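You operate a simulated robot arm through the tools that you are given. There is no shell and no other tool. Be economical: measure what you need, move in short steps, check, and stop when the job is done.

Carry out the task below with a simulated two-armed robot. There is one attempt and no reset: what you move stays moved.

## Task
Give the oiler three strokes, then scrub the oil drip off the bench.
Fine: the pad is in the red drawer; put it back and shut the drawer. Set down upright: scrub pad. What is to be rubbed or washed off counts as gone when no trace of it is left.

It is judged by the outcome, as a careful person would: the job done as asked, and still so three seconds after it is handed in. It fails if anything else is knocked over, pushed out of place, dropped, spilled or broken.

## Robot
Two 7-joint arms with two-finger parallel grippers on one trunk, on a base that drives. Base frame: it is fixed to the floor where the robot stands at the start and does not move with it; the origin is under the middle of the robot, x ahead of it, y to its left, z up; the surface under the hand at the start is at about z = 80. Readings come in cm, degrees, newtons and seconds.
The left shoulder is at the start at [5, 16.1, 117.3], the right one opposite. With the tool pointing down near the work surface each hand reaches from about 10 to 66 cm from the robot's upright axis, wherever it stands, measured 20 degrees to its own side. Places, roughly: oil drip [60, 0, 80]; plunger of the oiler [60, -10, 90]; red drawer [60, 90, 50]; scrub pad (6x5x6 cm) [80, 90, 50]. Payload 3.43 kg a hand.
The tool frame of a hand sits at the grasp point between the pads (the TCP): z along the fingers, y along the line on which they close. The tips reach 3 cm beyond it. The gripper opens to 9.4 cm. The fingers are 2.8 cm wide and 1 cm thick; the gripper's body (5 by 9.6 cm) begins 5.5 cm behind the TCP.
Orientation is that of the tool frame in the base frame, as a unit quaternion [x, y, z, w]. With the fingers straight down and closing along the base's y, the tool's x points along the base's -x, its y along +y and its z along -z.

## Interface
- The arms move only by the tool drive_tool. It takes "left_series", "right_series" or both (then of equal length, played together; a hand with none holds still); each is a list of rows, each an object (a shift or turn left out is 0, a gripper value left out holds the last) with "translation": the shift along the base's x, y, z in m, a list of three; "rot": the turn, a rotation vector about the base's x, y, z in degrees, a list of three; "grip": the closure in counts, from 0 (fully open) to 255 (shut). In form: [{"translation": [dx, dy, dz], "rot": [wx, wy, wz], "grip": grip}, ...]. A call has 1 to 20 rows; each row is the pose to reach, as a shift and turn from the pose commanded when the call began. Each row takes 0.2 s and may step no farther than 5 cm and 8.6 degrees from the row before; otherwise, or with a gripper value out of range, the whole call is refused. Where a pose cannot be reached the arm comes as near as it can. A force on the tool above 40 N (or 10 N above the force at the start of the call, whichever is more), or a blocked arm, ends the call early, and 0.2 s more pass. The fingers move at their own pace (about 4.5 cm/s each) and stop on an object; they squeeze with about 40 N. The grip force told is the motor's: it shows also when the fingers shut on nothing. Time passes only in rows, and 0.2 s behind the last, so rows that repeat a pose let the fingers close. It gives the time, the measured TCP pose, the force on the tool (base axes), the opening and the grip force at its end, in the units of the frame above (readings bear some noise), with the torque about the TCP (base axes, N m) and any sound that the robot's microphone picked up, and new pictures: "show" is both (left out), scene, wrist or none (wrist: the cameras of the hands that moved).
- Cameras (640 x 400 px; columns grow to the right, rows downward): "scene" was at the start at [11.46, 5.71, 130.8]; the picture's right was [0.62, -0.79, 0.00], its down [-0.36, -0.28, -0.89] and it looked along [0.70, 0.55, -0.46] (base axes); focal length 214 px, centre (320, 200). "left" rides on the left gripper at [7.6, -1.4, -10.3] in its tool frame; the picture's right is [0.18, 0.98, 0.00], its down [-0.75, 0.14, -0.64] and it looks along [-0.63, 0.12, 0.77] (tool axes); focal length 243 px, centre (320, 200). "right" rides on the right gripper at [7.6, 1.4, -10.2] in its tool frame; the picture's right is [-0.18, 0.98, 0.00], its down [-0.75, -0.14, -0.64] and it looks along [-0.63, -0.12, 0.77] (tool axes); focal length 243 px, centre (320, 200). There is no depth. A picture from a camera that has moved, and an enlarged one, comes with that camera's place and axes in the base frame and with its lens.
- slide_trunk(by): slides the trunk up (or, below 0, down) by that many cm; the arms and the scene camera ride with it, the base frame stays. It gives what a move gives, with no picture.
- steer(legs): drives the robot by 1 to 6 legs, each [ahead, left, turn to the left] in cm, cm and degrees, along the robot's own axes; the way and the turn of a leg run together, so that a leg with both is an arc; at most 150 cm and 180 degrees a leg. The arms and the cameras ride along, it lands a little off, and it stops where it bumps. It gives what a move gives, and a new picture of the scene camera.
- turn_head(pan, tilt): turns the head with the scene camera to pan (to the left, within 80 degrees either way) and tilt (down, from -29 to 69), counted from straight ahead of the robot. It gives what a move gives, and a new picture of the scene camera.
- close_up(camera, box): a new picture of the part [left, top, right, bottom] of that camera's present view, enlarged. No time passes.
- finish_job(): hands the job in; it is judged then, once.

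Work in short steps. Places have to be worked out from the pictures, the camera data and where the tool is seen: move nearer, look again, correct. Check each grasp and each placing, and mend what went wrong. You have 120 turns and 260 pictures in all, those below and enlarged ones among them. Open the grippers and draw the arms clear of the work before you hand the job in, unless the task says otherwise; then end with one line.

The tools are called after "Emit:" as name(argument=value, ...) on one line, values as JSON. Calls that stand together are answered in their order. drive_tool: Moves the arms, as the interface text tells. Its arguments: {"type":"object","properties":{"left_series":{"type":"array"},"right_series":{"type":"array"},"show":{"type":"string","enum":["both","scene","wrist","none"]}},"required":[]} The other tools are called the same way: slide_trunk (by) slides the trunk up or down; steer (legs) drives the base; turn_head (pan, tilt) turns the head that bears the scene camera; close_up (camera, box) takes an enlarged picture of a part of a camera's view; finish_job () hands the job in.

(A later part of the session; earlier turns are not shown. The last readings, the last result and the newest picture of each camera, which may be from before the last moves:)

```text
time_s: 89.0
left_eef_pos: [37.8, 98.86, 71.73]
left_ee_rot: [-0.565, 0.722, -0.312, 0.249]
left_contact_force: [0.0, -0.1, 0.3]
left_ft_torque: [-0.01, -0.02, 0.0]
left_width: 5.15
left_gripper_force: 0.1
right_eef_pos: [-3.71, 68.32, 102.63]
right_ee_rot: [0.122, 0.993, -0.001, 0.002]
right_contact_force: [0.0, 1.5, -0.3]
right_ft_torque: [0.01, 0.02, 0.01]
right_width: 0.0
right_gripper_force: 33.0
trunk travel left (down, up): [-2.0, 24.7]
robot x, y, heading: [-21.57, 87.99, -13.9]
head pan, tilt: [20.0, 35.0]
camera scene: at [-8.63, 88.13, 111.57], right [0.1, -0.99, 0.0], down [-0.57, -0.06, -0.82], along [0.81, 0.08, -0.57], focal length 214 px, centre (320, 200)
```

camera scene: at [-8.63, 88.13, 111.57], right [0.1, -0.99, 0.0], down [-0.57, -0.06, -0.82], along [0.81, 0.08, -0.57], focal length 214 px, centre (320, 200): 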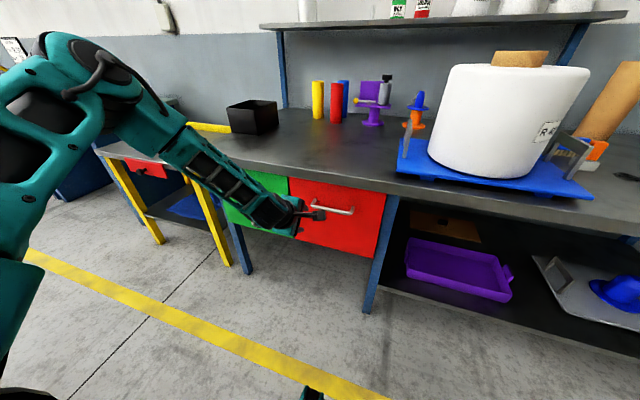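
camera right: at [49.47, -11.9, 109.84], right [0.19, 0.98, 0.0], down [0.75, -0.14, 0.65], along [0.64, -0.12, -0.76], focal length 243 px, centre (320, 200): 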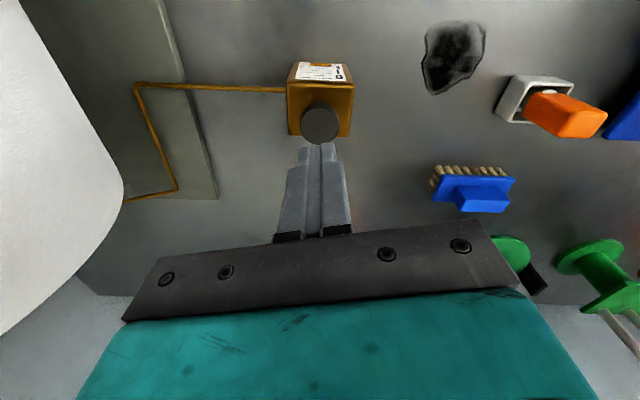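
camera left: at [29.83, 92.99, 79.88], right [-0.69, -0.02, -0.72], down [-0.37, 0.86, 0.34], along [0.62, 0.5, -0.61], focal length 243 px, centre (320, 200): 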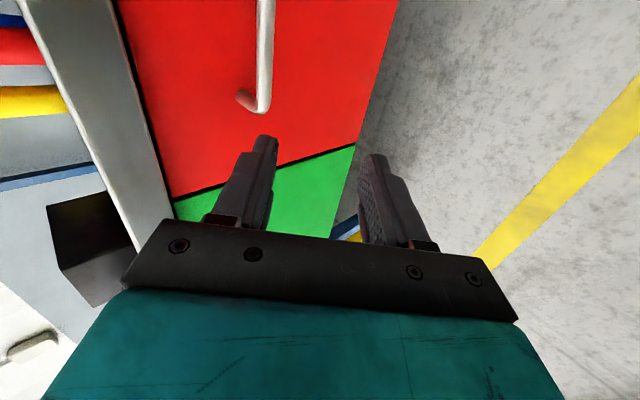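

I'll try yawing the hand to the right, in line with the forearm; the bar can still be gripped obliquely. I'll see whether that frees the reach.

Emit:
drive_tool(left_series=[{"rot": [0, 0, -8]}, {"rot": [0, 0, -16]}, {"rot": [0, 0, -24]}, {"rot": [0, 0, -30]}, {"translation": [0, -0.02, -0.01], "rot": [0, 0, -30]}, {"translation": [0, -0.04, -0.02], "rot": [0, 0, -30]}, {"translation": [0, -0.06, -0.03], "rot": [0, 0, -30]}, {"translation": [0, -0.06, -0.03], "rot": [0, 0, -30]}], show="scene")

```text
time_s: 90.8
left_eef_pos: [37.25, 94.07, 74.19]
left_ee_rot: [-0.36, 0.845, -0.364, 0.159]
left_contact_force: [-0.1, 0.0, 0.0]
left_ft_torque: [0.0, -0.01, -0.02]
left_width: 5.18
left_gripper_force: 0.1
left hand out of reach, approached as far as the arm can: row 1, 2, 3, 4, 5, 6, 7, 8
right_eef_pos: [-3.63, 68.26, 102.56]
right_ee_rot: [0.123, 0.992, 0.0, 0.003]
right_contact_force: [0.0, -0.5, -0.4]
right_ft_torque: [0.03, 0.02, 0.01]
right_width: 0.0
right_gripper_force: 32.7
trunk travel left (down, up): [-2.0, 24.7]
robot x, y, heading: [-21.66, 88.44, -14.0]
head pan, tilt: [20.0, 35.0]
camera scene: at [-8.63, 88.13, 111.58], right [0.1, -0.99, 0.0], down [-0.57, -0.06, -0.82], along [0.81, 0.08, -0.57], focal length 214 px, centre (320, 200)
```

scene: 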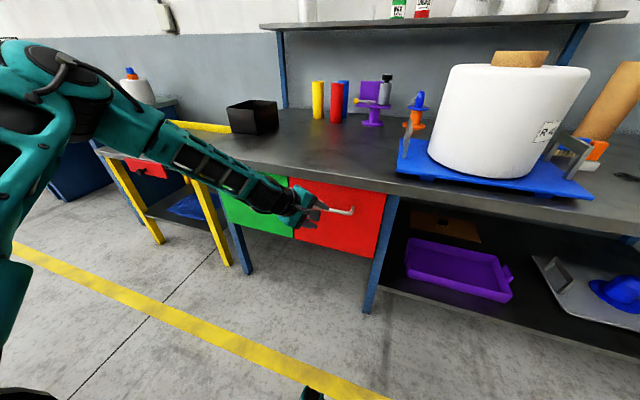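

The estimate refined from several views puts the bar at about (48.5, 89.4, 68.2). The earlier yaw with ~47° pitch got within 2 cm of the needed height, so I'll go back to it, drop the trunk the last 2 cm and approach by base.

Emit:
drive_tool(left_series=[{"translation": [0, 0.01, 0], "rot": [0, 0, 8]}, {"translation": [0, 0.02, 0], "rot": [0, 0, 16]}, {"translation": [0, 0.03, -0.005], "rot": [0, 0, 24]}, {"translation": [0, 0.04, -0.01], "rot": [0, 0, 30]}, {"translation": [0.005, 0.045, -0.025], "rot": [0, 0, 30]}, {"translation": [0.005, 0.045, -0.025], "rot": [0, 0, 30]}], show="none")

Emit:
slide_trunk(by=-1.9)

Emit:
steer(legs=[[0, -6.5, 0]])

Emit:
drive_tool(left_series=[{"translation": [0, 0, 0]}], show="wrist")

```text
time_s: 92.2
left_eef_pos: [37.72, 98.65, 71.87]
left_ee_rot: [-0.565, 0.722, -0.311, 0.249]
left_contact_force: [0.5, -0.6, 0.0]
left_ft_torque: [-0.02, -0.02, 0.01]
left_width: 5.16
left_gripper_force: 0.1
right_eef_pos: [-3.56, 68.32, 102.61]
right_ee_rot: [0.121, 0.993, 0.0, 0.003]
right_contact_force: [-0.1, -0.3, 0.3]
right_ft_torque: [0.03, 0.0, 0.02]
right_width: 0.0
right_gripper_force: 32.6
trunk travel left (down, up): [-2.0, 24.7]
robot x, y, heading: [-21.31, 88.56, -14.0]
head pan, tilt: [20.0, 35.0]
```

```text
time_s: 92.8
left_eef_pos: [37.71, 98.59, 69.87]
left_ee_rot: [-0.565, 0.722, -0.312, 0.248]
left_contact_force: [0.6, 0.0, -0.2]
left_ft_torque: [0.02, 0.01, -0.03]
left_width: 5.13
left_gripper_force: 0.1
right_eef_pos: [-3.64, 68.21, 100.72]
right_ee_rot: [0.122, 0.993, 0.0, 0.003]
right_contact_force: [0.5, 0.3, -0.4]
right_ft_torque: [0.01, 0.0, -0.02]
right_width: 0.0
right_gripper_force: 33.1
trunk travel left (down, up): [-0.1, 26.6]
robot x, y, heading: [-21.79, 87.86, -14.0]
head pan, tilt: [20.0, 35.0]
```

```text
time_s: 94.1
left_eef_pos: [36.13, 92.5, 70.03]
left_ee_rot: [-0.565, 0.722, -0.312, 0.249]
left_contact_force: [-0.2, -0.1, 0.2]
left_ft_torque: [0.04, 0.02, 0.01]
left_width: 5.14
left_gripper_force: 0.0
right_eef_pos: [-5.24, 61.91, 100.73]
right_ee_rot: [0.122, 0.993, 0.0, 0.002]
right_contact_force: [-0.1, -0.4, 0.1]
right_ft_torque: [0.01, -0.04, 0.02]
right_width: 0.0
right_gripper_force: 32.8
trunk travel left (down, up): [-0.1, 26.6]
robot x, y, heading: [-23.14, 81.99, -14.0]
head pan, tilt: [20.0, 35.0]
camera scene: at [-10.2, 81.83, 109.68], right [0.1, -0.99, 0.0], down [-0.57, -0.06, -0.82], along [0.81, 0.09, -0.57], focal length 214 px, centre (320, 200)
```

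scene: 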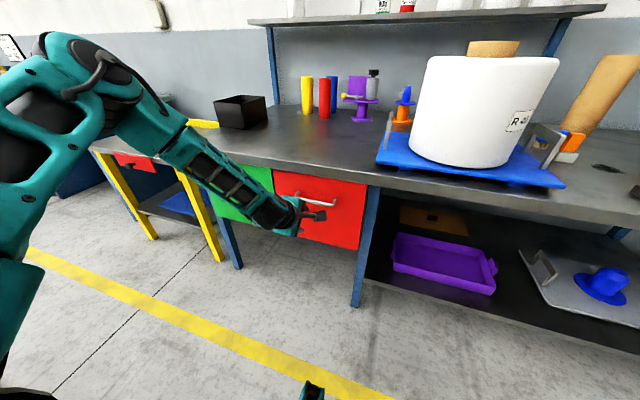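

```text
time_s: 94.5
left_eef_pos: [36.17, 92.39, 69.95]
left_ee_rot: [-0.565, 0.722, -0.312, 0.249]
left_contact_force: [0.1, 0.0, -0.7]
left_ft_torque: [0.0, 0.0, -0.01]
left_width: 5.19
left_gripper_force: 0.1
right_eef_pos: [-5.18, 61.99, 100.77]
right_ee_rot: [0.123, 0.992, 0.0, 0.002]
right_contact_force: [0.5, -0.2, 0.0]
right_ft_torque: [0.01, -0.02, 0.0]
right_width: 0.0
right_gripper_force: 33.2
trunk travel left (down, up): [-0.1, 26.6]
robot x, y, heading: [-22.63, 81.75, -14.1]
head pan, tilt: [20.0, 35.0]
camera left: at [28.06, 86.54, 78.06], right [-0.69, -0.02, -0.72], down [-0.37, 0.86, 0.34], along [0.62, 0.5, -0.6], focal length 243 px, centre (320, 200)
```

left: 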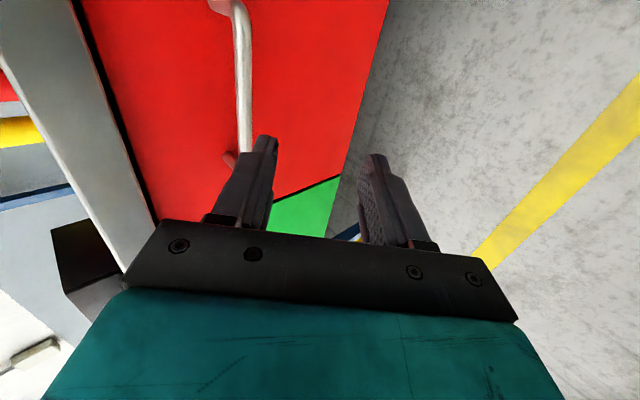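

Lateral alignment looks good, and the bar seems about 2.4 cm below the TCP height. I'd like to get the hand about 1 cm lower, so I'll pitch a touch more downward while lowering.

Emit:
drive_tool(left_series=[{"translation": [0, 0, -0.01], "rot": [0.7, 2.9, 0]}, {"translation": [0, 0, -0.02], "rot": [0.7, 2.9, 0]}, {"translation": [0, 0, -0.02], "rot": [0.7, 2.9, 0]}], show="wrist")

```text
time_s: 95.3
left_eef_pos: [35.85, 92.88, 69.07]
left_ee_rot: [-0.572, 0.73, -0.293, 0.234]
left_contact_force: [0.6, 0.1, -0.1]
left_ft_torque: [0.03, -0.04, 0.0]
left_width: 5.14
left_gripper_force: 0.0
left hand out of reach, approached as far as the arm can: row 1, 2, 3
right_eef_pos: [-5.18, 61.99, 100.64]
right_ee_rot: [0.122, 0.993, 0.0, 0.003]
right_contact_force: [-0.2, -0.2, 0.2]
right_ft_torque: [0.0, 0.04, -0.01]
right_width: 0.01
right_gripper_force: 33.2
trunk travel left (down, up): [-0.1, 26.6]
robot x, y, heading: [-23.25, 81.72, -13.9]
head pan, tilt: [20.0, 35.0]
camera left: at [28.17, 86.9, 77.6], right [-0.73, -0.01, -0.68], down [-0.35, 0.86, 0.37], along [0.59, 0.51, -0.63], focal length 243 px, centre (320, 200)
```

left: 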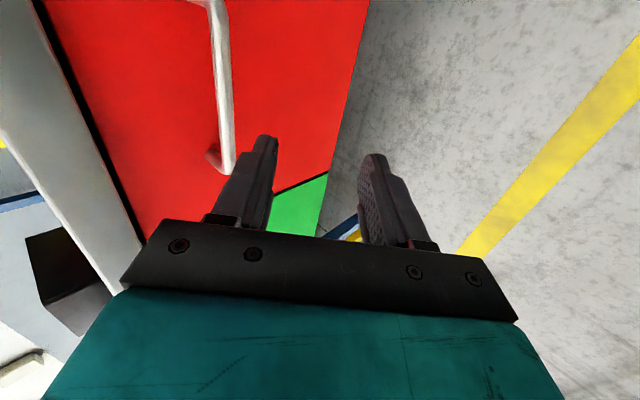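

The geometry now fits (bar ≈1.6 cm below the TCP, within the fingers). I'll drive ahead 9 cm and check.

Emit:
steer(legs=[[9, 0, 0]])

Emit:
close_up(camera="left", box=[160, 0, 480, 240])

```text
time_s: 96.4
left_eef_pos: [44.47, 90.59, 69.19]
left_ee_rot: [-0.572, 0.729, -0.293, 0.234]
left_contact_force: [-0.2, -0.8, -0.9]
left_ft_torque: [-0.02, 0.0, 0.0]
left_width: 5.12
left_gripper_force: 0.0
right_eef_pos: [3.69, 59.81, 100.65]
right_ee_rot: [0.121, 0.993, -0.001, 0.003]
right_contact_force: [-0.4, 0.7, -0.8]
right_ft_torque: [-0.02, 0.01, 0.0]
right_width: 0.0
right_gripper_force: 33.2
trunk travel left (down, up): [-0.1, 26.6]
robot x, y, heading: [-14.83, 79.61, -13.8]
head pan, tilt: [20.0, 35.0]
camera scene: at [-1.47, 79.66, 109.67], right [0.1, -0.99, 0.0], down [-0.57, -0.06, -0.82], along [0.81, 0.09, -0.57], focal length 214 px, centre (320, 200)
```

scene: 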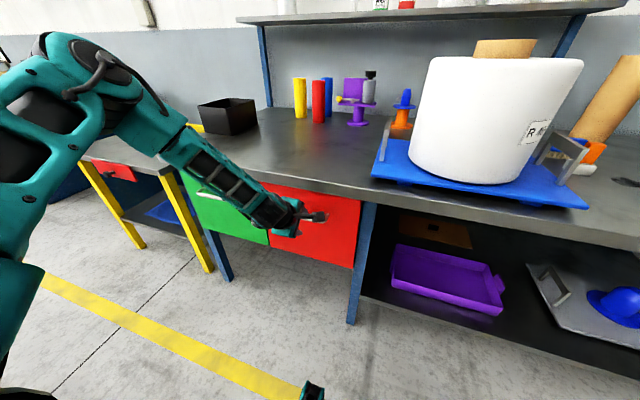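

```text
1.67 times, centred on (320, 120) of left
camera zoom: at [36.9, 84.73, 77.59], right [-0.73, -0.01, -0.68], down [-0.35, 0.86, 0.37], along [0.59, 0.51, -0.63], focal length 404 px, centre (320, 333)
```

zoom: 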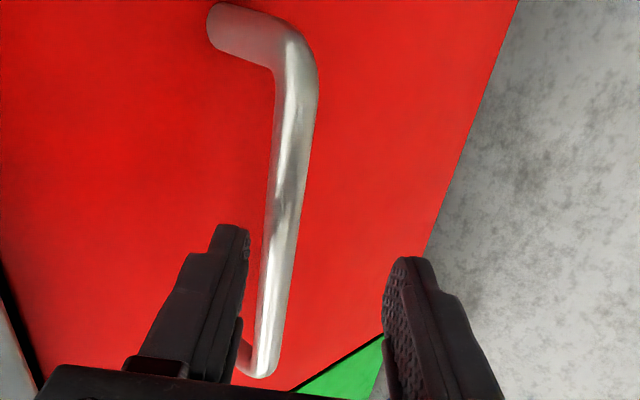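

The bar is between the fingers' heights and about 4.4 cm ahead of the TCP. I'll drive ahead 2.7 cm more, then close.

Emit:
steer(legs=[[2.7, 0, 0]])

Emit:
close_up(camera="left", box=[160, 0, 480, 240])

```text
time_s: 97.2
left_eef_pos: [47.14, 89.99, 69.2]
left_ee_rot: [-0.572, 0.73, -0.293, 0.233]
left_contact_force: [0.2, -0.5, 0.7]
left_ft_torque: [-0.01, 0.01, -0.06]
left_width: 5.16
left_gripper_force: 0.0
right_eef_pos: [6.26, 59.14, 100.68]
right_ee_rot: [0.121, 0.993, 0.0, 0.002]
right_contact_force: [0.0, 0.1, 1.4]
right_ft_torque: [-0.01, -0.04, -0.03]
right_width: 0.0
right_gripper_force: 33.1
trunk travel left (down, up): [-0.1, 26.6]
robot x, y, heading: [-11.72, 78.92, -14.1]
head pan, tilt: [20.0, 35.0]
camera scene: at [1.16, 79.01, 109.67], right [0.1, -0.99, 0.0], down [-0.57, -0.06, -0.82], along [0.81, 0.09, -0.57], focal length 214 px, centre (320, 200)
```

scene: 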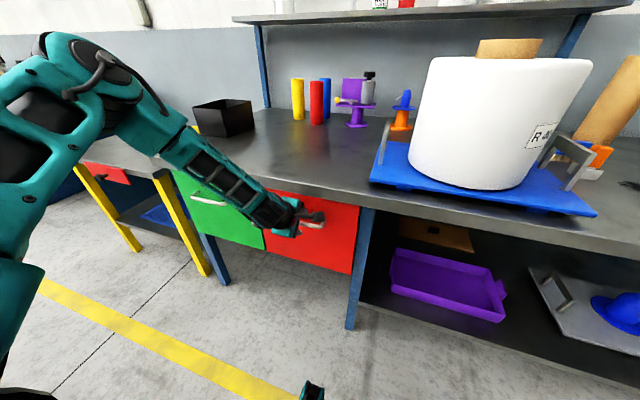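

```text
1.67 times, centred on (320, 120) of left
camera zoom: at [39.53, 84.07, 77.59], right [-0.73, -0.01, -0.68], down [-0.35, 0.86, 0.37], along [0.59, 0.51, -0.63], focal length 404 px, centre (320, 333)
```

zoom: 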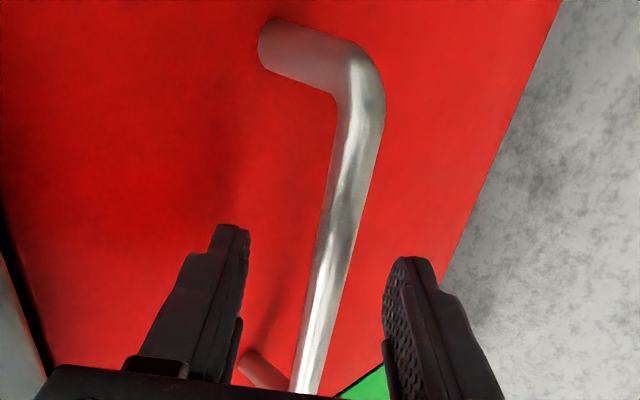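

The bar lies between the fingers. Closing the gripper.

Emit:
drive_tool(left_series=[{"grip": 255}, {"grip": 255}, {"grip": 255}, {"grip": 255}], show="wrist")

```text
time_s: 98.2
left_eef_pos: [47.13, 90.07, 69.02]
left_ee_rot: [-0.573, 0.73, -0.291, 0.231]
left_contact_force: [-10.4, 1.2, -6.0]
left_ft_torque: [-0.1, 0.34, 0.47]
left_width: 1.32
left_gripper_force: 44.8
right_eef_pos: [6.14, 59.01, 100.65]
right_ee_rot: [0.122, 0.993, 0.0, 0.001]
right_contact_force: [0.5, -0.3, -0.7]
right_ft_torque: [-0.01, -0.04, 0.01]
right_width: 0.02
right_gripper_force: 32.6
trunk travel left (down, up): [-0.1, 26.6]
robot x, y, heading: [-11.86, 78.9, -14.1]
head pan, tilt: [20.0, 35.0]
camera left: at [39.4, 84.11, 77.47], right [-0.73, -0.01, -0.68], down [-0.35, 0.86, 0.37], along [0.58, 0.51, -0.63], focal length 243 px, centre (320, 200)
```

left: 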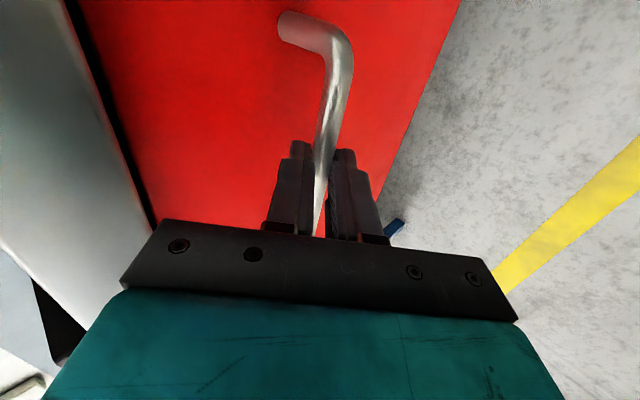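

The bar is held (1.3 cm, 45 N). I'll pull the drawer by driving back 10 cm, and check.

Emit:
steer(legs=[[-10, 0, 0]])

```text
time_s: 99.4
left_eef_pos: [37.27, 92.36, 68.94]
left_ee_rot: [-0.573, 0.732, -0.291, 0.229]
left_contact_force: [-6.4, -15.1, -18.3]
left_ft_torque: [-0.24, 0.39, 0.61]
left_width: 1.34
left_gripper_force: 45.1
right_eef_pos: [-3.5, 61.46, 100.7]
right_ee_rot: [0.12, 0.993, 0.0, 0.002]
right_contact_force: [0.7, 0.8, 0.0]
right_ft_torque: [0.0, 0.03, 0.01]
right_width: 0.01
right_gripper_force: 33.3
trunk travel left (down, up): [-0.1, 26.6]
robot x, y, heading: [-21.33, 81.42, -14.0]
head pan, tilt: [20.0, 35.0]
camera scene: at [-8.46, 81.38, 109.65], right [0.11, -0.99, 0.0], down [-0.57, -0.06, -0.82], along [0.81, 0.09, -0.57], focal length 214 px, centre (320, 200)
```

scene: 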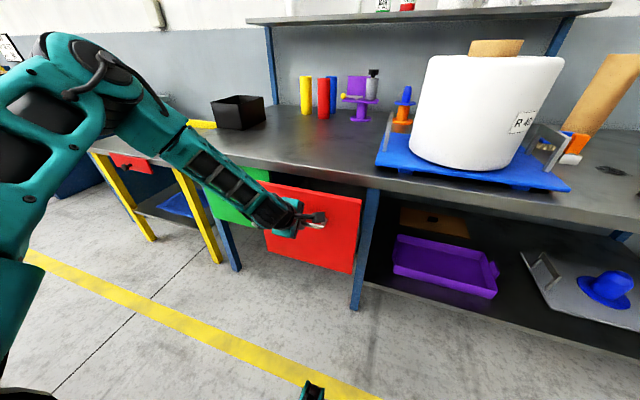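

The drawer slides out. I'll keep pulling, 15 cm more.

Emit:
steer(legs=[[-15, 0, 0]])

Emit:
turn_head(pan=10, tilt=45)

```text
time_s: 100.8
left_eef_pos: [22.49, 95.77, 68.96]
left_ee_rot: [-0.57, 0.733, -0.293, 0.227]
left_contact_force: [-7.8, -22.2, -8.9]
left_ft_torque: [-0.53, 0.3, 0.43]
left_width: 1.38
left_gripper_force: 44.9
right_eef_pos: [-18.06, 65.14, 100.73]
right_ee_rot: [0.12, 0.993, -0.001, 0.002]
right_contact_force: [0.3, 0.8, -0.6]
right_ft_torque: [-0.03, -0.01, -0.01]
right_width: 0.01
right_gripper_force: 33.2
trunk travel left (down, up): [-0.1, 26.6]
robot x, y, heading: [-35.82, 85.05, -14.0]
head pan, tilt: [20.0, 35.0]
camera scene: at [-23.19, 84.97, 109.67], right [0.11, -0.99, 0.0], down [-0.57, -0.06, -0.82], along [0.81, 0.09, -0.57], focal length 214 px, centre (320, 200)
```

scene: 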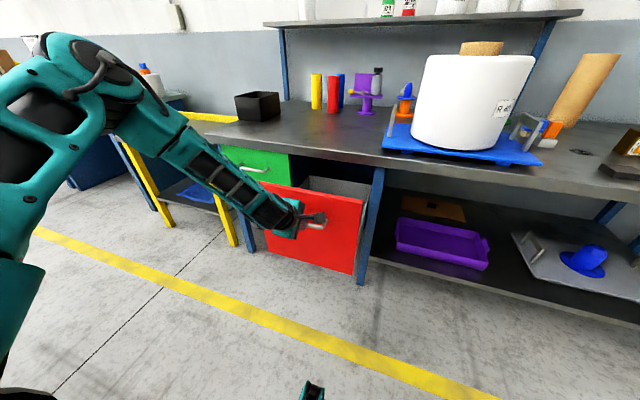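

```text
time_s: 101.5
left_eef_pos: [22.47, 95.82, 68.96]
left_ee_rot: [-0.571, 0.733, -0.293, 0.226]
left_contact_force: [0.6, -5.9, -1.9]
left_ft_torque: [-0.08, 0.01, 0.74]
left_width: 1.37
left_gripper_force: 45.1
right_eef_pos: [-18.18, 65.29, 100.71]
right_ee_rot: [0.12, 0.993, 0.0, 0.002]
right_contact_force: [0.6, -0.6, -0.5]
right_ft_torque: [-0.02, 0.02, -0.01]
right_width: 0.0
right_gripper_force: 32.6
trunk travel left (down, up): [-0.1, 26.6]
robot x, y, heading: [-36.07, 84.98, -13.9]
head pan, tilt: [10.0, 45.0]
camera scene: at [-23.84, 83.56, 108.2], right [-0.07, -1.0, 0.0], down [-0.71, 0.05, -0.71], along [0.71, -0.05, -0.71], focal length 214 px, centre (320, 200)
```

scene: 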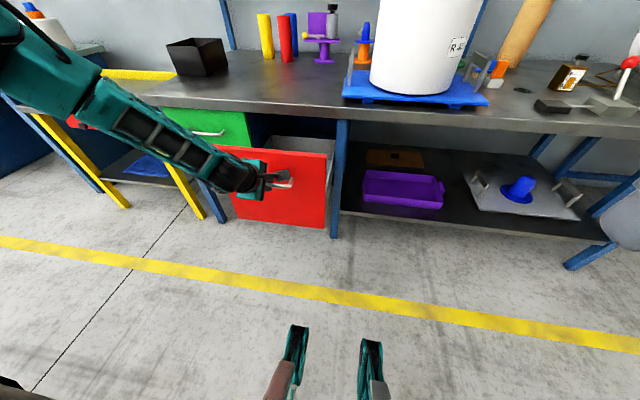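

Opened 25 cm. I'll pull 6 cm more to reveal the pad.

Emit:
steer(legs=[[-6, 0, 0]])

```text
time_s: 102.5
left_eef_pos: [16.38, 97.18, 69.01]
left_ee_rot: [-0.57, 0.733, -0.293, 0.225]
left_contact_force: [-4.0, -5.2, -1.2]
left_ft_torque: [-0.41, 0.22, 0.55]
left_width: 1.36
left_gripper_force: 44.8
right_eef_pos: [-24.0, 66.5, 100.73]
right_ee_rot: [0.12, 0.993, 0.0, 0.001]
right_contact_force: [-0.3, 0.1, 0.0]
right_ft_torque: [0.01, 0.01, 0.01]
right_width: 0.0
right_gripper_force: 32.9
trunk travel left (down, up): [-0.1, 26.6]
robot x, y, heading: [-42.22, 86.48, -14.0]
head pan, tilt: [10.0, 45.0]
camera scene: at [-29.78, 85.0, 108.2], right [-0.07, -1.0, 0.0], down [-0.71, 0.05, -0.71], along [0.71, -0.05, -0.71], focal length 214 px, centre (320, 200)
```

scene: 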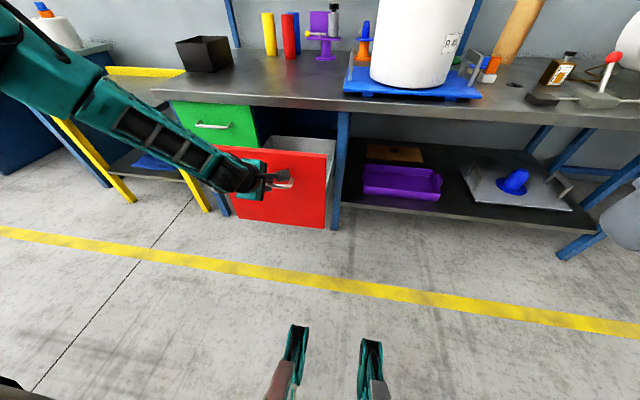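

Opened about 31 cm without a stop. I'll release the bar and back off, then raise the trunk to look inside.

Emit:
drive_tool(left_series=[{"grip": 115}, {"grip": 115}, {"grip": 115}], show="none")

Emit:
steer(legs=[[-9, 0, 0]])

Emit:
slide_trunk(by=16)

Emit:
turn_head(pan=15, tilt=40)

```text
time_s: 103.2
left_eef_pos: [16.47, 97.09, 69.05]
left_ee_rot: [-0.571, 0.733, -0.293, 0.226]
left_contact_force: [-0.2, 0.6, 0.1]
left_ft_torque: [0.0, 0.01, 0.0]
left_width: 5.17
left_gripper_force: 0.0
right_eef_pos: [-23.99, 66.69, 100.62]
right_ee_rot: [0.12, 0.993, -0.001, 0.002]
right_contact_force: [0.0, -0.5, -0.4]
right_ft_torque: [0.03, -0.05, -0.02]
right_width: 0.0
right_gripper_force: 33.1
trunk travel left (down, up): [-0.1, 26.6]
robot x, y, heading: [-42.08, 86.61, -13.9]
head pan, tilt: [10.0, 45.0]
```

```text
time_s: 104.3
left_eef_pos: [7.93, 99.33, 69.02]
left_ee_rot: [-0.571, 0.733, -0.293, 0.226]
left_contact_force: [0.2, -0.1, -0.3]
left_ft_torque: [0.01, 0.02, 0.01]
left_width: 5.16
left_gripper_force: 0.0
right_eef_pos: [-32.62, 68.77, 100.82]
right_ee_rot: [0.12, 0.993, 0.0, 0.001]
right_contact_force: [0.1, 0.7, -0.3]
right_ft_torque: [0.01, -0.02, 0.0]
right_width: 0.0
right_gripper_force: 33.1
trunk travel left (down, up): [-0.1, 26.6]
robot x, y, heading: [-50.43, 88.91, -13.8]
head pan, tilt: [10.0, 45.0]
camera scene: at [-38.44, 87.15, 108.2], right [-0.07, -1.0, 0.0], down [-0.71, 0.05, -0.71], along [0.71, -0.05, -0.71], focal length 214 px, centre (320, 200)
```

scene: 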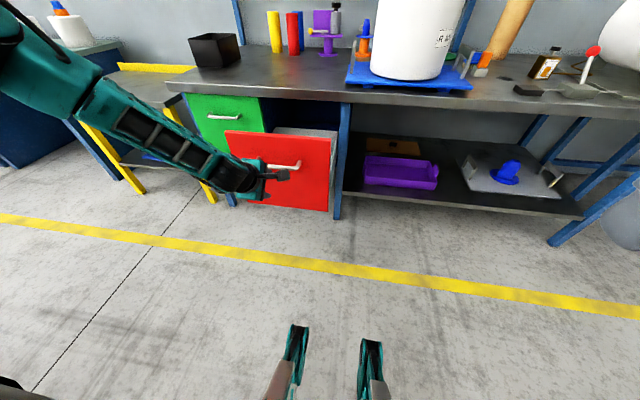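

```text
time_s: 106.2
left_eef_pos: [7.78, 99.39, 85.01]
left_ee_rot: [-0.571, 0.733, -0.293, 0.225]
left_contact_force: [1.1, -0.2, -0.1]
left_ft_torque: [-0.01, -0.02, 0.02]
left_width: 5.15
left_gripper_force: 0.1
right_eef_pos: [-32.61, 68.75, 116.73]
right_ee_rot: [0.12, 0.993, 0.0, 0.002]
right_contact_force: [0.4, 0.9, 0.3]
right_ft_torque: [0.0, -0.01, 0.01]
right_width: 0.0
right_gripper_force: 33.0
trunk travel left (down, up): [-16.1, 10.6]
robot x, y, heading: [-50.78, 88.59, -14.0]
head pan, tilt: [10.0, 45.0]
```

```text
time_s: 106.8
left_eef_pos: [7.77, 99.25, 84.93]
left_ee_rot: [-0.571, 0.733, -0.293, 0.225]
left_contact_force: [0.2, 0.8, 0.1]
left_ft_torque: [0.03, 0.06, 0.01]
left_width: 5.14
left_gripper_force: 0.0
right_eef_pos: [-32.81, 68.74, 116.7]
right_ee_rot: [0.12, 0.993, -0.001, 0.001]
right_contact_force: [0.3, -0.4, 0.6]
right_ft_torque: [0.0, 0.0, 0.02]
right_width: 0.0
right_gripper_force: 33.4
trunk travel left (down, up): [-16.1, 10.6]
robot x, y, heading: [-50.32, 88.75, -14.0]
head pan, tilt: [15.0, 40.0]
camera scene: at [-38.04, 87.87, 124.92], right [0.02, -1.0, 0.0], down [-0.64, -0.01, -0.77], along [0.77, 0.01, -0.64], focal length 214 px, centre (320, 200)
```

scene: 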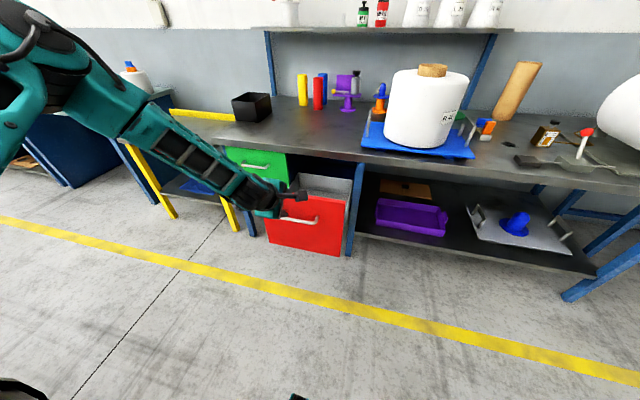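

Now I'll bring the left hand back to pointing down (pitch +44° about the bench direction) while raising it.

Emit:
drive_tool(left_series=[{"translation": [0, 0, 0.04], "rot": [1.8, 7.2, 0]}, {"translation": [0, 0, 0.08], "rot": [3.6, 14.3, 0]}, {"translation": [0, 0, 0.12], "rot": [5.3, 21.4, 0]}, {"translation": [0, 0, 0.15], "rot": [7.1, 28.5, 0]}, {"translation": [0, 0, 0.18], "rot": [8.8, 35.6, 0]}, {"translation": [0, 0, 0.2], "rot": [10.6, 42.2, 0], "grip": 0}, {"translation": [0, 0, 0.2], "rot": [10.6, 42.2, 0]}], show="none")

Emit:
drive_tool(left_series=[{"rot": [0, 0, -8.2]}, {"rot": [0, 0, -16.4]}, {"rot": [0, 0, -24.6]}, {"rot": [0, 0, -32.8]}, {"rot": [0, 0, -41]}, {"rot": [0, 0, -49.2]}, {"rot": [0, 0, -57.4]}, {"rot": [0, 0, -65.6]}, {"rot": [0, 0, -73.8]}, {"rot": [0, 0, -82]}, {"rot": [0, 0, -90]}], show="wrist")

```text
time_s: 108.4
left_eef_pos: [7.85, 99.42, 104.92]
left_ee_rot: [-0.615, 0.788, -0.002, -0.004]
left_contact_force: [-0.3, 0.1, 0.6]
left_ft_torque: [0.02, 0.02, 0.03]
left_width: 9.39
left_gripper_force: 0.0
right_eef_pos: [-32.88, 68.93, 116.82]
right_ee_rot: [0.12, 0.993, -0.001, 0.002]
right_contact_force: [1.0, -0.2, -0.1]
right_ft_torque: [-0.04, -0.04, 0.02]
right_width: 0.0
right_gripper_force: 32.5
trunk travel left (down, up): [-16.1, 10.6]
robot x, y, heading: [-50.61, 88.86, -13.9]
head pan, tilt: [15.0, 40.0]
```

```text
time_s: 110.8
left_eef_pos: [7.85, 99.29, 105.07]
left_ee_rot: [0.124, 0.992, 0.001, -0.002]
left_contact_force: [0.7, 0.3, -0.7]
left_ft_torque: [-0.01, -0.01, 0.02]
left_width: 9.41
left_gripper_force: 0.1
right_eef_pos: [-32.65, 68.69, 116.61]
right_ee_rot: [0.12, 0.993, -0.001, 0.003]
right_contact_force: [-0.5, -1.2, 0.7]
right_ft_torque: [0.05, 0.02, 0.0]
right_width: 0.0
right_gripper_force: 33.0
trunk travel left (down, up): [-16.1, 10.6]
robot x, y, heading: [-50.72, 88.72, -13.9]
head pan, tilt: [15.0, 40.0]
camera left: at [0.28, 99.78, 115.41], right [0.06, 1.0, 0.0], down [0.77, -0.05, 0.64], along [0.64, -0.04, -0.77], focal length 243 px, centre (320, 200)
```

left: 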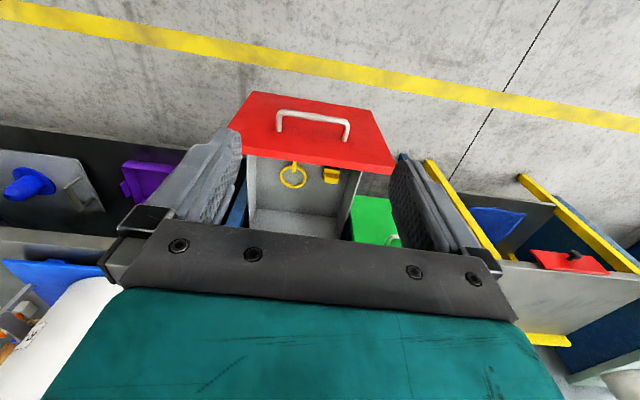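

The drawer shows a yellow ring and a yellow object near its front. Zooming in.

Emit:
close_up(camera="left", box=[230, 130, 410, 242])

Emit:
close_up(camera="scene", box=[240, 140, 400, 240])

```text
3.56 times, centred on (320, 186) of left
camera zoom: at [0.28, 99.78, 115.41], right [0.06, 1.0, 0.0], down [0.77, -0.05, 0.64], along [0.64, -0.04, -0.77], focal length 863 px, centre (320, 250)
```

zoom: 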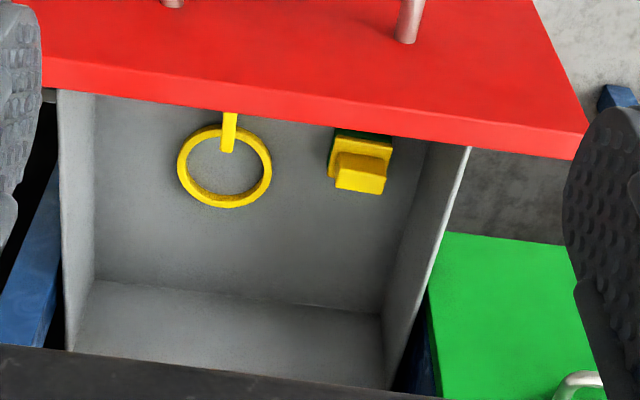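

```text
4.00 times, centred on (320, 190) of scene
camera zoom: at [-38.04, 87.87, 124.92], right [0.02, -1.0, 0.0], down [-0.64, -0.01, -0.77], along [0.77, 0.01, -0.64], focal length 858 px, centre (320, 240)
```

zoom: 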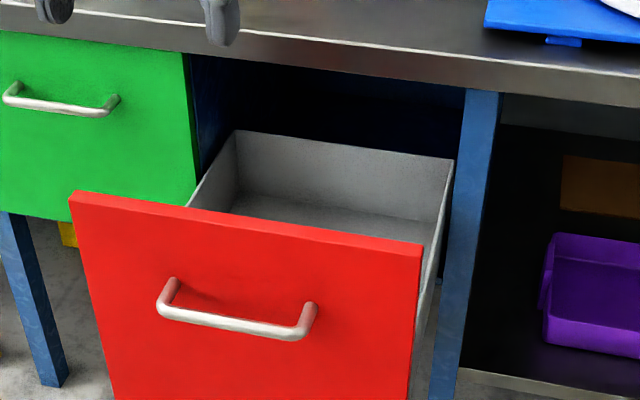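

The pad is the yellow-green block (grip on top) near (42, 100). I'll drive closer, with the hand high, so the left hand comes over the drawer.

Emit:
steer(legs=[[0, 13.8, 0], [27, 0, 0]])

Emit:
drive_tool(left_series=[{"translation": [0, 0, 0]}], show="wrist")

```text
time_s: 114.2
left_eef_pos: [37.56, 106.54, 104.95]
left_ee_rot: [0.121, 0.993, 0.002, -0.003]
left_contact_force: [-0.4, -0.3, -1.2]
left_ft_torque: [0.03, 0.02, 0.01]
left_width: 9.4
left_gripper_force: 0.0
right_eef_pos: [-2.91, 75.99, 116.75]
right_ee_rot: [0.118, 0.993, 0.0, 0.002]
right_contact_force: [0.0, -0.1, 0.9]
right_ft_torque: [-0.01, 0.02, -0.02]
right_width: 0.01
right_gripper_force: 32.7
trunk travel left (down, up): [-16.1, 10.6]
robot x, y, heading: [-21.06, 96.1, -13.6]
head pan, tilt: [15.0, 40.0]
camera scene: at [-8.3, 94.99, 124.91], right [0.02, -1.0, 0.0], down [-0.64, -0.02, -0.77], along [0.77, 0.02, -0.64], focal length 214 px, centre (320, 200)
```

scene: 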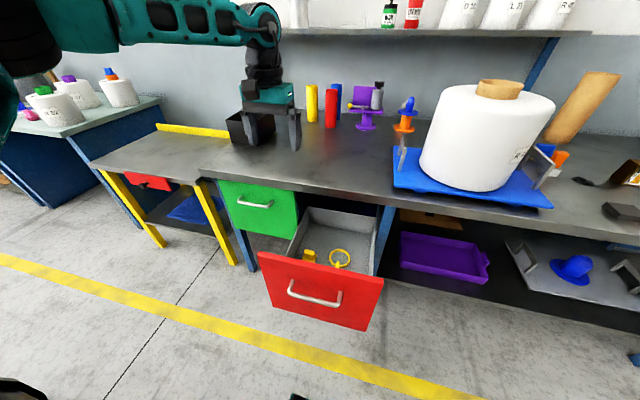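

```text
time_s: 114.6
left_eef_pos: [37.55, 106.52, 105.02]
left_ee_rot: [0.121, 0.993, 0.001, -0.002]
left_contact_force: [0.4, 0.5, -0.7]
left_ft_torque: [-0.02, -0.01, -0.03]
left_width: 9.4
left_gripper_force: 0.0
right_eef_pos: [-2.96, 75.9, 116.65]
right_ee_rot: [0.118, 0.993, -0.001, 0.002]
right_contact_force: [-0.7, -0.6, -0.2]
right_ft_torque: [0.01, 0.03, -0.01]
right_width: 0.0
right_gripper_force: 32.8
trunk travel left (down, up): [-16.1, 10.6]
robot x, y, heading: [-21.04, 95.48, -13.5]
head pan, tilt: [15.0, 40.0]
camera left: at [29.94, 107.05, 115.41], right [0.06, 1.0, 0.0], down [0.77, -0.05, 0.64], along [0.64, -0.03, -0.77], focal length 243 px, centre (320, 200)
```

left: 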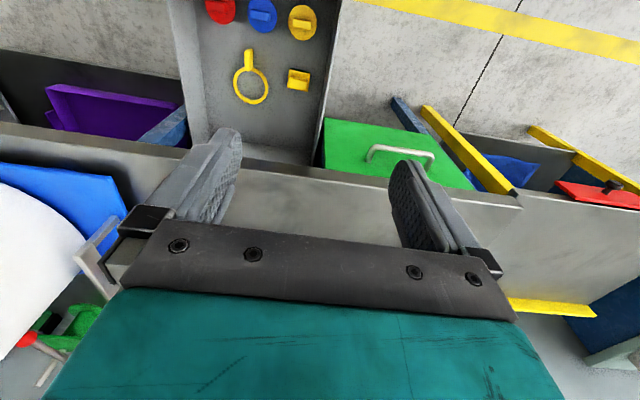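

Emit:
close_up(camera="left", box=[170, 0, 350, 112])

Emit:
close_up(camera="scene", box=[250, 200, 410, 300])

```text
3.56 times, centred on (260, 56) of left
camera zoom: at [29.94, 107.05, 115.41], right [0.06, 1.0, 0.0], down [0.77, -0.05, 0.64], along [0.64, -0.03, -0.77], focal length 863 px, centre (533, 712)
```

zoom: 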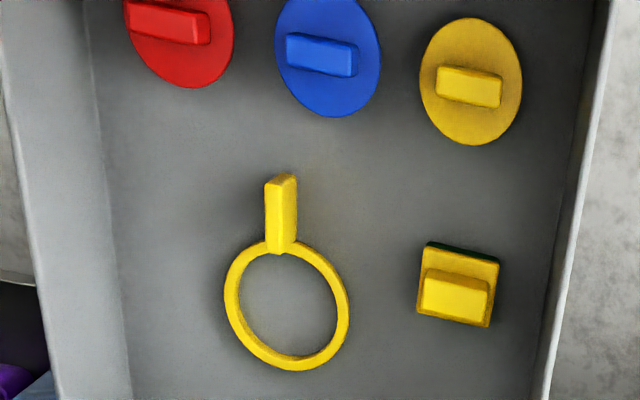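

```text
4.00 times, centred on (330, 250) of scene
camera zoom: at [-8.34, 95.0, 124.92], right [0.02, -1.0, 0.0], down [-0.64, -0.02, -0.77], along [0.77, 0.02, -0.64], focal length 858 px, centre (280, 0)
```

zoom: 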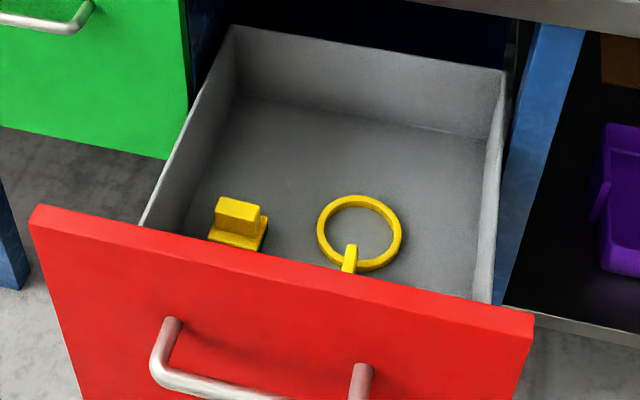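

The pad's grip top is at about (45, 101, 52.6). I'll move slightly closer, lower the trunk, then bring the hand above the pad, tilted ~20° so the wrist stays clear of the bench edge.

Emit:
steer(legs=[[4, 0, 0]])

Emit:
slide_trunk(by=-16)

Emit:
drive_tool(left_series=[{"translation": [-0.01, -0.01, 0], "rot": [-1.7, -6.8, 0]}, {"translation": [-0.01, -0.03, 0], "rot": [-3.4, -13.6, 0]}, {"translation": [0, -0.045, 0], "rot": [-4.8, -19.4, 0]}, {"translation": [0.02, -0.045, -0.03], "rot": [-4.8, -19.4, 0]}, {"translation": [0.02, -0.045, -0.07], "rot": [-4.8, -19.4, 0]}, {"translation": [0.02, -0.045, -0.11], "rot": [-4.8, -19.4, 0]}, {"translation": [0.02, -0.045, -0.15], "rot": [-4.8, -19.4, 0]}, {"translation": [0.02, -0.045, -0.15], "rot": [-4.8, -19.4, 0]}])

```text
time_s: 115.5
left_eef_pos: [41.43, 105.51, 104.96]
left_ee_rot: [0.119, 0.993, 0.001, -0.003]
left_contact_force: [0.1, -0.3, -0.2]
left_ft_torque: [-0.01, 0.04, 0.02]
left_width: 9.4
left_gripper_force: 0.1
right_eef_pos: [1.09, 74.97, 116.62]
right_ee_rot: [0.118, 0.993, -0.001, 0.001]
right_contact_force: [-0.5, -0.7, -1.1]
right_ft_torque: [0.03, 0.02, -0.04]
right_width: 0.0
right_gripper_force: 32.9
trunk travel left (down, up): [-16.1, 10.6]
robot x, y, heading: [-17.1, 95.03, -13.5]
head pan, tilt: [15.0, 40.0]
camera scene: at [-4.38, 94.05, 124.91], right [0.02, -1.0, 0.0], down [-0.64, -0.02, -0.77], along [0.77, 0.02, -0.64], focal length 214 px, centre (320, 200)
```

scene: 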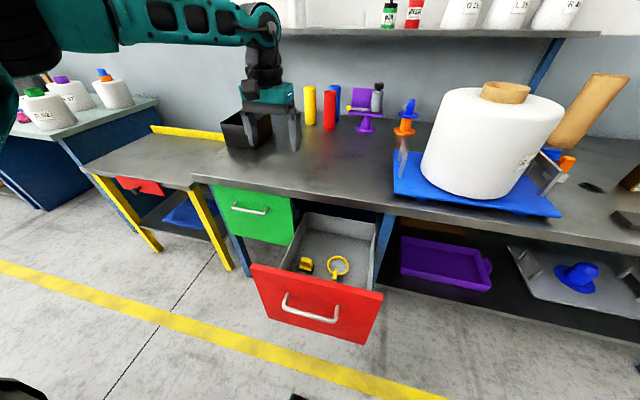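

```text
time_s: 117.3
left_eef_pos: [41.38, 105.66, 89.04]
left_ee_rot: [0.121, 0.993, 0.001, -0.003]
left_contact_force: [-0.2, -0.3, -0.5]
left_ft_torque: [0.02, 0.0, 0.0]
left_width: 9.43
left_gripper_force: 0.1
right_eef_pos: [1.06, 74.94, 100.75]
right_ee_rot: [0.119, 0.993, 0.0, 0.001]
right_contact_force: [-0.9, -0.2, 0.5]
right_ft_torque: [0.03, -0.01, -0.02]
right_width: 0.01
right_gripper_force: 33.2
trunk travel left (down, up): [-0.1, 26.6]
robot x, y, heading: [-17.25, 94.42, -13.8]
head pan, tilt: [15.0, 40.0]
```

```text
time_s: 119.1
left_eef_pos: [42.38, 102.48, 74.83]
left_ee_rot: [0.119, 0.978, -0.021, 0.17]
left_contact_force: [-0.8, 0.1, -0.2]
left_ft_torque: [0.01, -0.03, -0.01]
left_width: 9.41
left_gripper_force: 0.0
left hand out of reach, approached as far as the arm can: row 7, 8
right_eef_pos: [0.92, 74.98, 100.82]
right_ee_rot: [0.118, 0.993, 0.0, 0.002]
right_contact_force: [-1.3, 0.2, -1.2]
right_ft_torque: [-0.01, 0.03, -0.02]
right_width: 0.01
right_gripper_force: 32.7
trunk travel left (down, up): [-0.1, 26.6]
robot x, y, heading: [-16.86, 94.24, -13.6]
head pan, tilt: [15.0, 40.0]
camera scene: at [-4.47, 94.07, 108.92], right [0.02, -1.0, 0.0], down [-0.64, -0.02, -0.77], along [0.77, 0.02, -0.64], focal length 214 px, centre (320, 200)
camera left: at [31.82, 103.65, 82.01], right [0.07, 1.0, -0.06], down [0.51, 0.02, 0.86], along [0.86, -0.09, -0.51], focal length 243 px, centre (320, 200)
```

scene: 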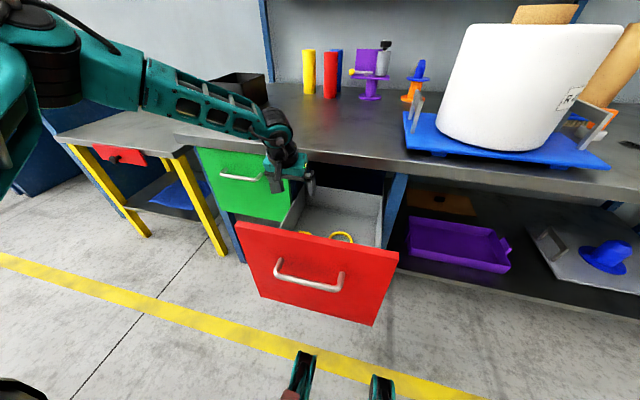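
left: 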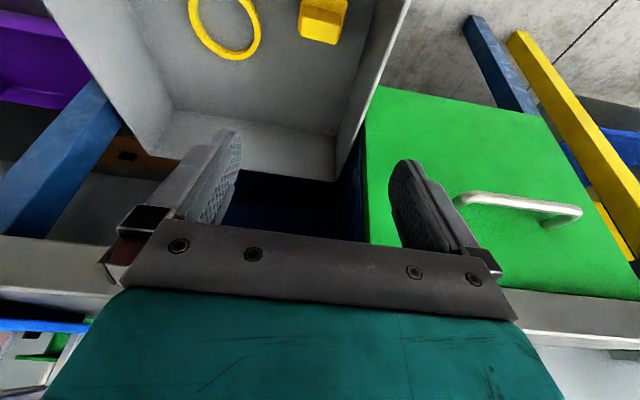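

Getting low is easier for this arm with the target further out to its left. I'll raise the hand, shift the base 13 cm right, then reach back left and down.

Emit:
drive_tool(left_series=[{"translation": [0, 0, 0.04]}, {"translation": [0, 0, 0.1]}], show="none")

Emit:
drive_tool(left_series=[{"translation": [0, 0, 0.04]}, {"translation": [0, 0, 0.08]}, {"translation": [0, 0, 0.1]}], show="none")

Emit:
steer(legs=[[0, -13, 0]])

Emit:
drive_tool(left_series=[{"translation": [0.01, 0.04, 0]}, {"translation": [0.02, 0.08, 0]}, {"translation": [0.03, 0.11, 0]}, {"translation": [0.03, 0.11, -0.04]}, {"translation": [0.03, 0.11, -0.08]}, {"translation": [0.03, 0.11, -0.11]}, {"translation": [0.03, 0.11, -0.14]}, {"translation": [0.03, 0.11, -0.14]}])

```text
refused: row 2 steps farther than a row can; nothing moved
```

```text
time_s: 119.9
left_eef_pos: [42.23, 102.37, 84.97]
left_ee_rot: [0.119, 0.978, -0.021, 0.17]
left_contact_force: [-0.1, 0.0, 0.2]
left_ft_torque: [-0.01, 0.0, 0.01]
left_width: 9.41
left_gripper_force: 0.0
right_eef_pos: [0.87, 75.03, 100.7]
right_ee_rot: [0.118, 0.993, -0.001, 0.002]
right_contact_force: [-0.7, -0.1, -0.1]
right_ft_torque: [0.0, 0.02, -0.01]
right_width: 0.0
right_gripper_force: 32.8
trunk travel left (down, up): [-0.1, 26.6]
robot x, y, heading: [-17.14, 94.76, -13.8]
head pan, tilt: [15.0, 40.0]
```

```text
time_s: 121.7
left_eef_pos: [39.19, 89.9, 84.9]
left_ee_rot: [0.119, 0.978, -0.02, 0.17]
left_contact_force: [0.1, -0.4, 0.6]
left_ft_torque: [0.02, 0.03, 0.02]
left_width: 9.39
left_gripper_force: 0.1
right_eef_pos: [-2.06, 62.49, 100.73]
right_ee_rot: [0.119, 0.993, 0.0, 0.002]
right_contact_force: [-0.4, -0.4, -0.9]
right_ft_torque: [0.01, -0.01, -0.02]
right_width: 0.01
right_gripper_force: 32.8
trunk travel left (down, up): [-0.1, 26.6]
robot x, y, heading: [-20.18, 82.22, -13.6]
head pan, tilt: [15.0, 40.0]
camera scene: at [-7.5, 81.54, 108.92], right [0.02, -1.0, 0.0], down [-0.64, -0.02, -0.77], along [0.77, 0.02, -0.64], focal length 214 px, centre (320, 200)
```

scene: 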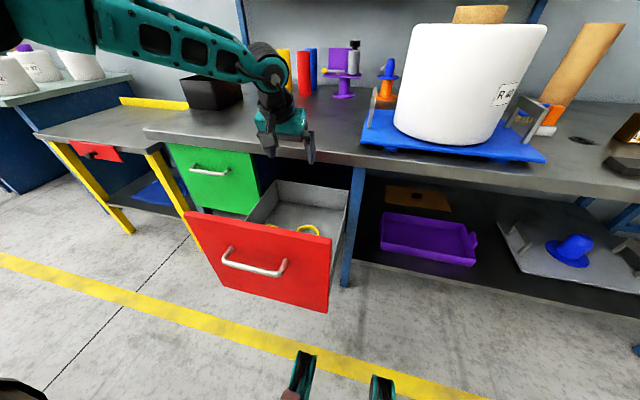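

```text
time_s: 123.5
left_eef_pos: [42.6, 100.88, 70.69]
left_ee_rot: [0.118, 0.978, -0.02, 0.171]
left_contact_force: [-0.6, 0.1, -0.4]
left_ft_torque: [0.02, 0.0, 0.02]
left_width: 9.39
left_gripper_force: 0.0
right_eef_pos: [-2.13, 62.48, 100.67]
right_ee_rot: [0.118, 0.993, 0.0, 0.002]
right_contact_force: [0.9, -0.4, 0.7]
right_ft_torque: [0.01, -0.06, 0.06]
right_width: 0.01
right_gripper_force: 33.2
trunk travel left (down, up): [-0.1, 26.6]
robot x, y, heading: [-20.21, 82.18, -13.8]
head pan, tilt: [15.0, 40.0]
camera scene: at [-7.5, 81.55, 108.92], right [0.02, -1.0, 0.0], down [-0.64, -0.02, -0.77], along [0.77, 0.02, -0.64], focal length 214 px, centre (320, 200)
camera left: at [31.97, 102.09, 77.88], right [0.07, 1.0, -0.06], down [0.51, 0.02, 0.86], along [0.86, -0.09, -0.51], focal length 243 px, centre (320, 200)
```

scene: 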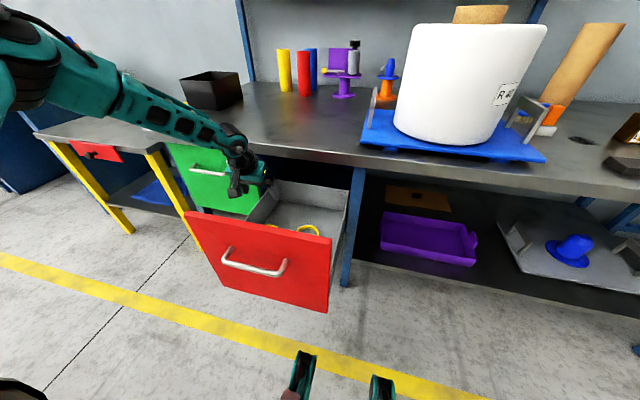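
left: 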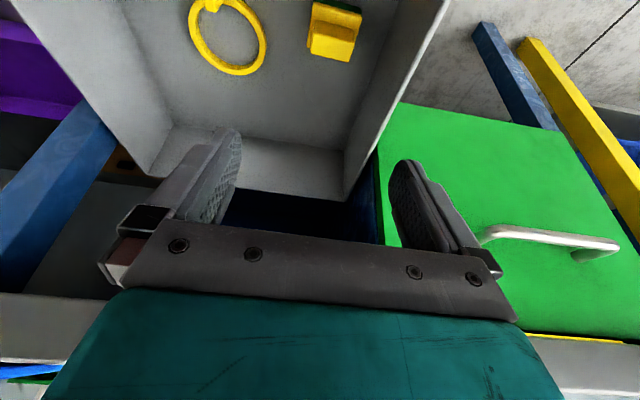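

Good, no reach trouble now. The pad's grip is at about (44.3, 101). I'll go down to z≈59 and look again.

Emit:
drive_tool(left_series=[{"translation": [0.0, 0.0, -0.03]}, {"translation": [0.0, 0.0, -0.06]}, {"translation": [0.0, 0.0, -0.09]}, {"translation": [0.0, 0.0, -0.115]}, {"translation": [0.0, 0.0, -0.115]}])

```text
time_s: 124.7
left_eef_pos: [38.89, 102.61, 64.44]
left_ee_rot: [0.118, 0.978, -0.019, 0.17]
left_contact_force: [2.6, 0.0, 0.8]
left_ft_torque: [0.1, 0.3, 0.04]
left_width: 9.43
left_gripper_force: 0.1
left hand out of reach, approached as far as the arm can: row 2, 3, 4, 5
right_eef_pos: [-2.09, 62.46, 100.62]
right_ee_rot: [0.119, 0.993, 0.0, 0.002]
right_contact_force: [-0.1, -0.5, 0.0]
right_ft_torque: [-0.01, 0.0, -0.02]
right_width: 0.0
right_gripper_force: 32.8
trunk travel left (down, up): [-0.1, 26.6]
robot x, y, heading: [-20.07, 82.48, -13.7]
head pan, tilt: [15.0, 40.0]
camera scene: at [-7.5, 81.55, 108.92], right [0.02, -1.0, 0.0], down [-0.64, -0.02, -0.77], along [0.77, 0.02, -0.64], focal length 214 px, centre (320, 200)
camera left: at [28.51, 103.78, 71.68], right [0.07, 1.0, -0.06], down [0.51, 0.02, 0.86], along [0.86, -0.09, -0.51], focal length 243 px, centre (320, 200)
```

scene: 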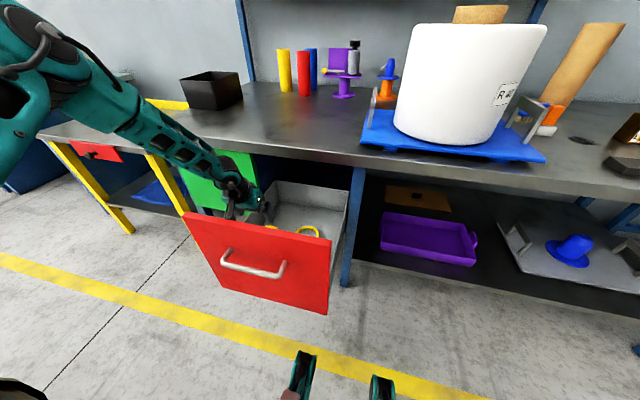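
left: 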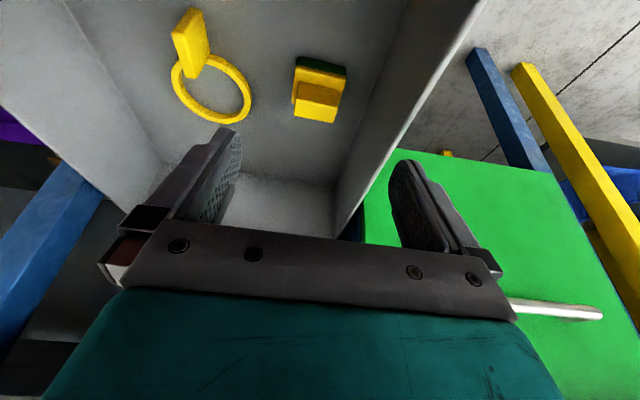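

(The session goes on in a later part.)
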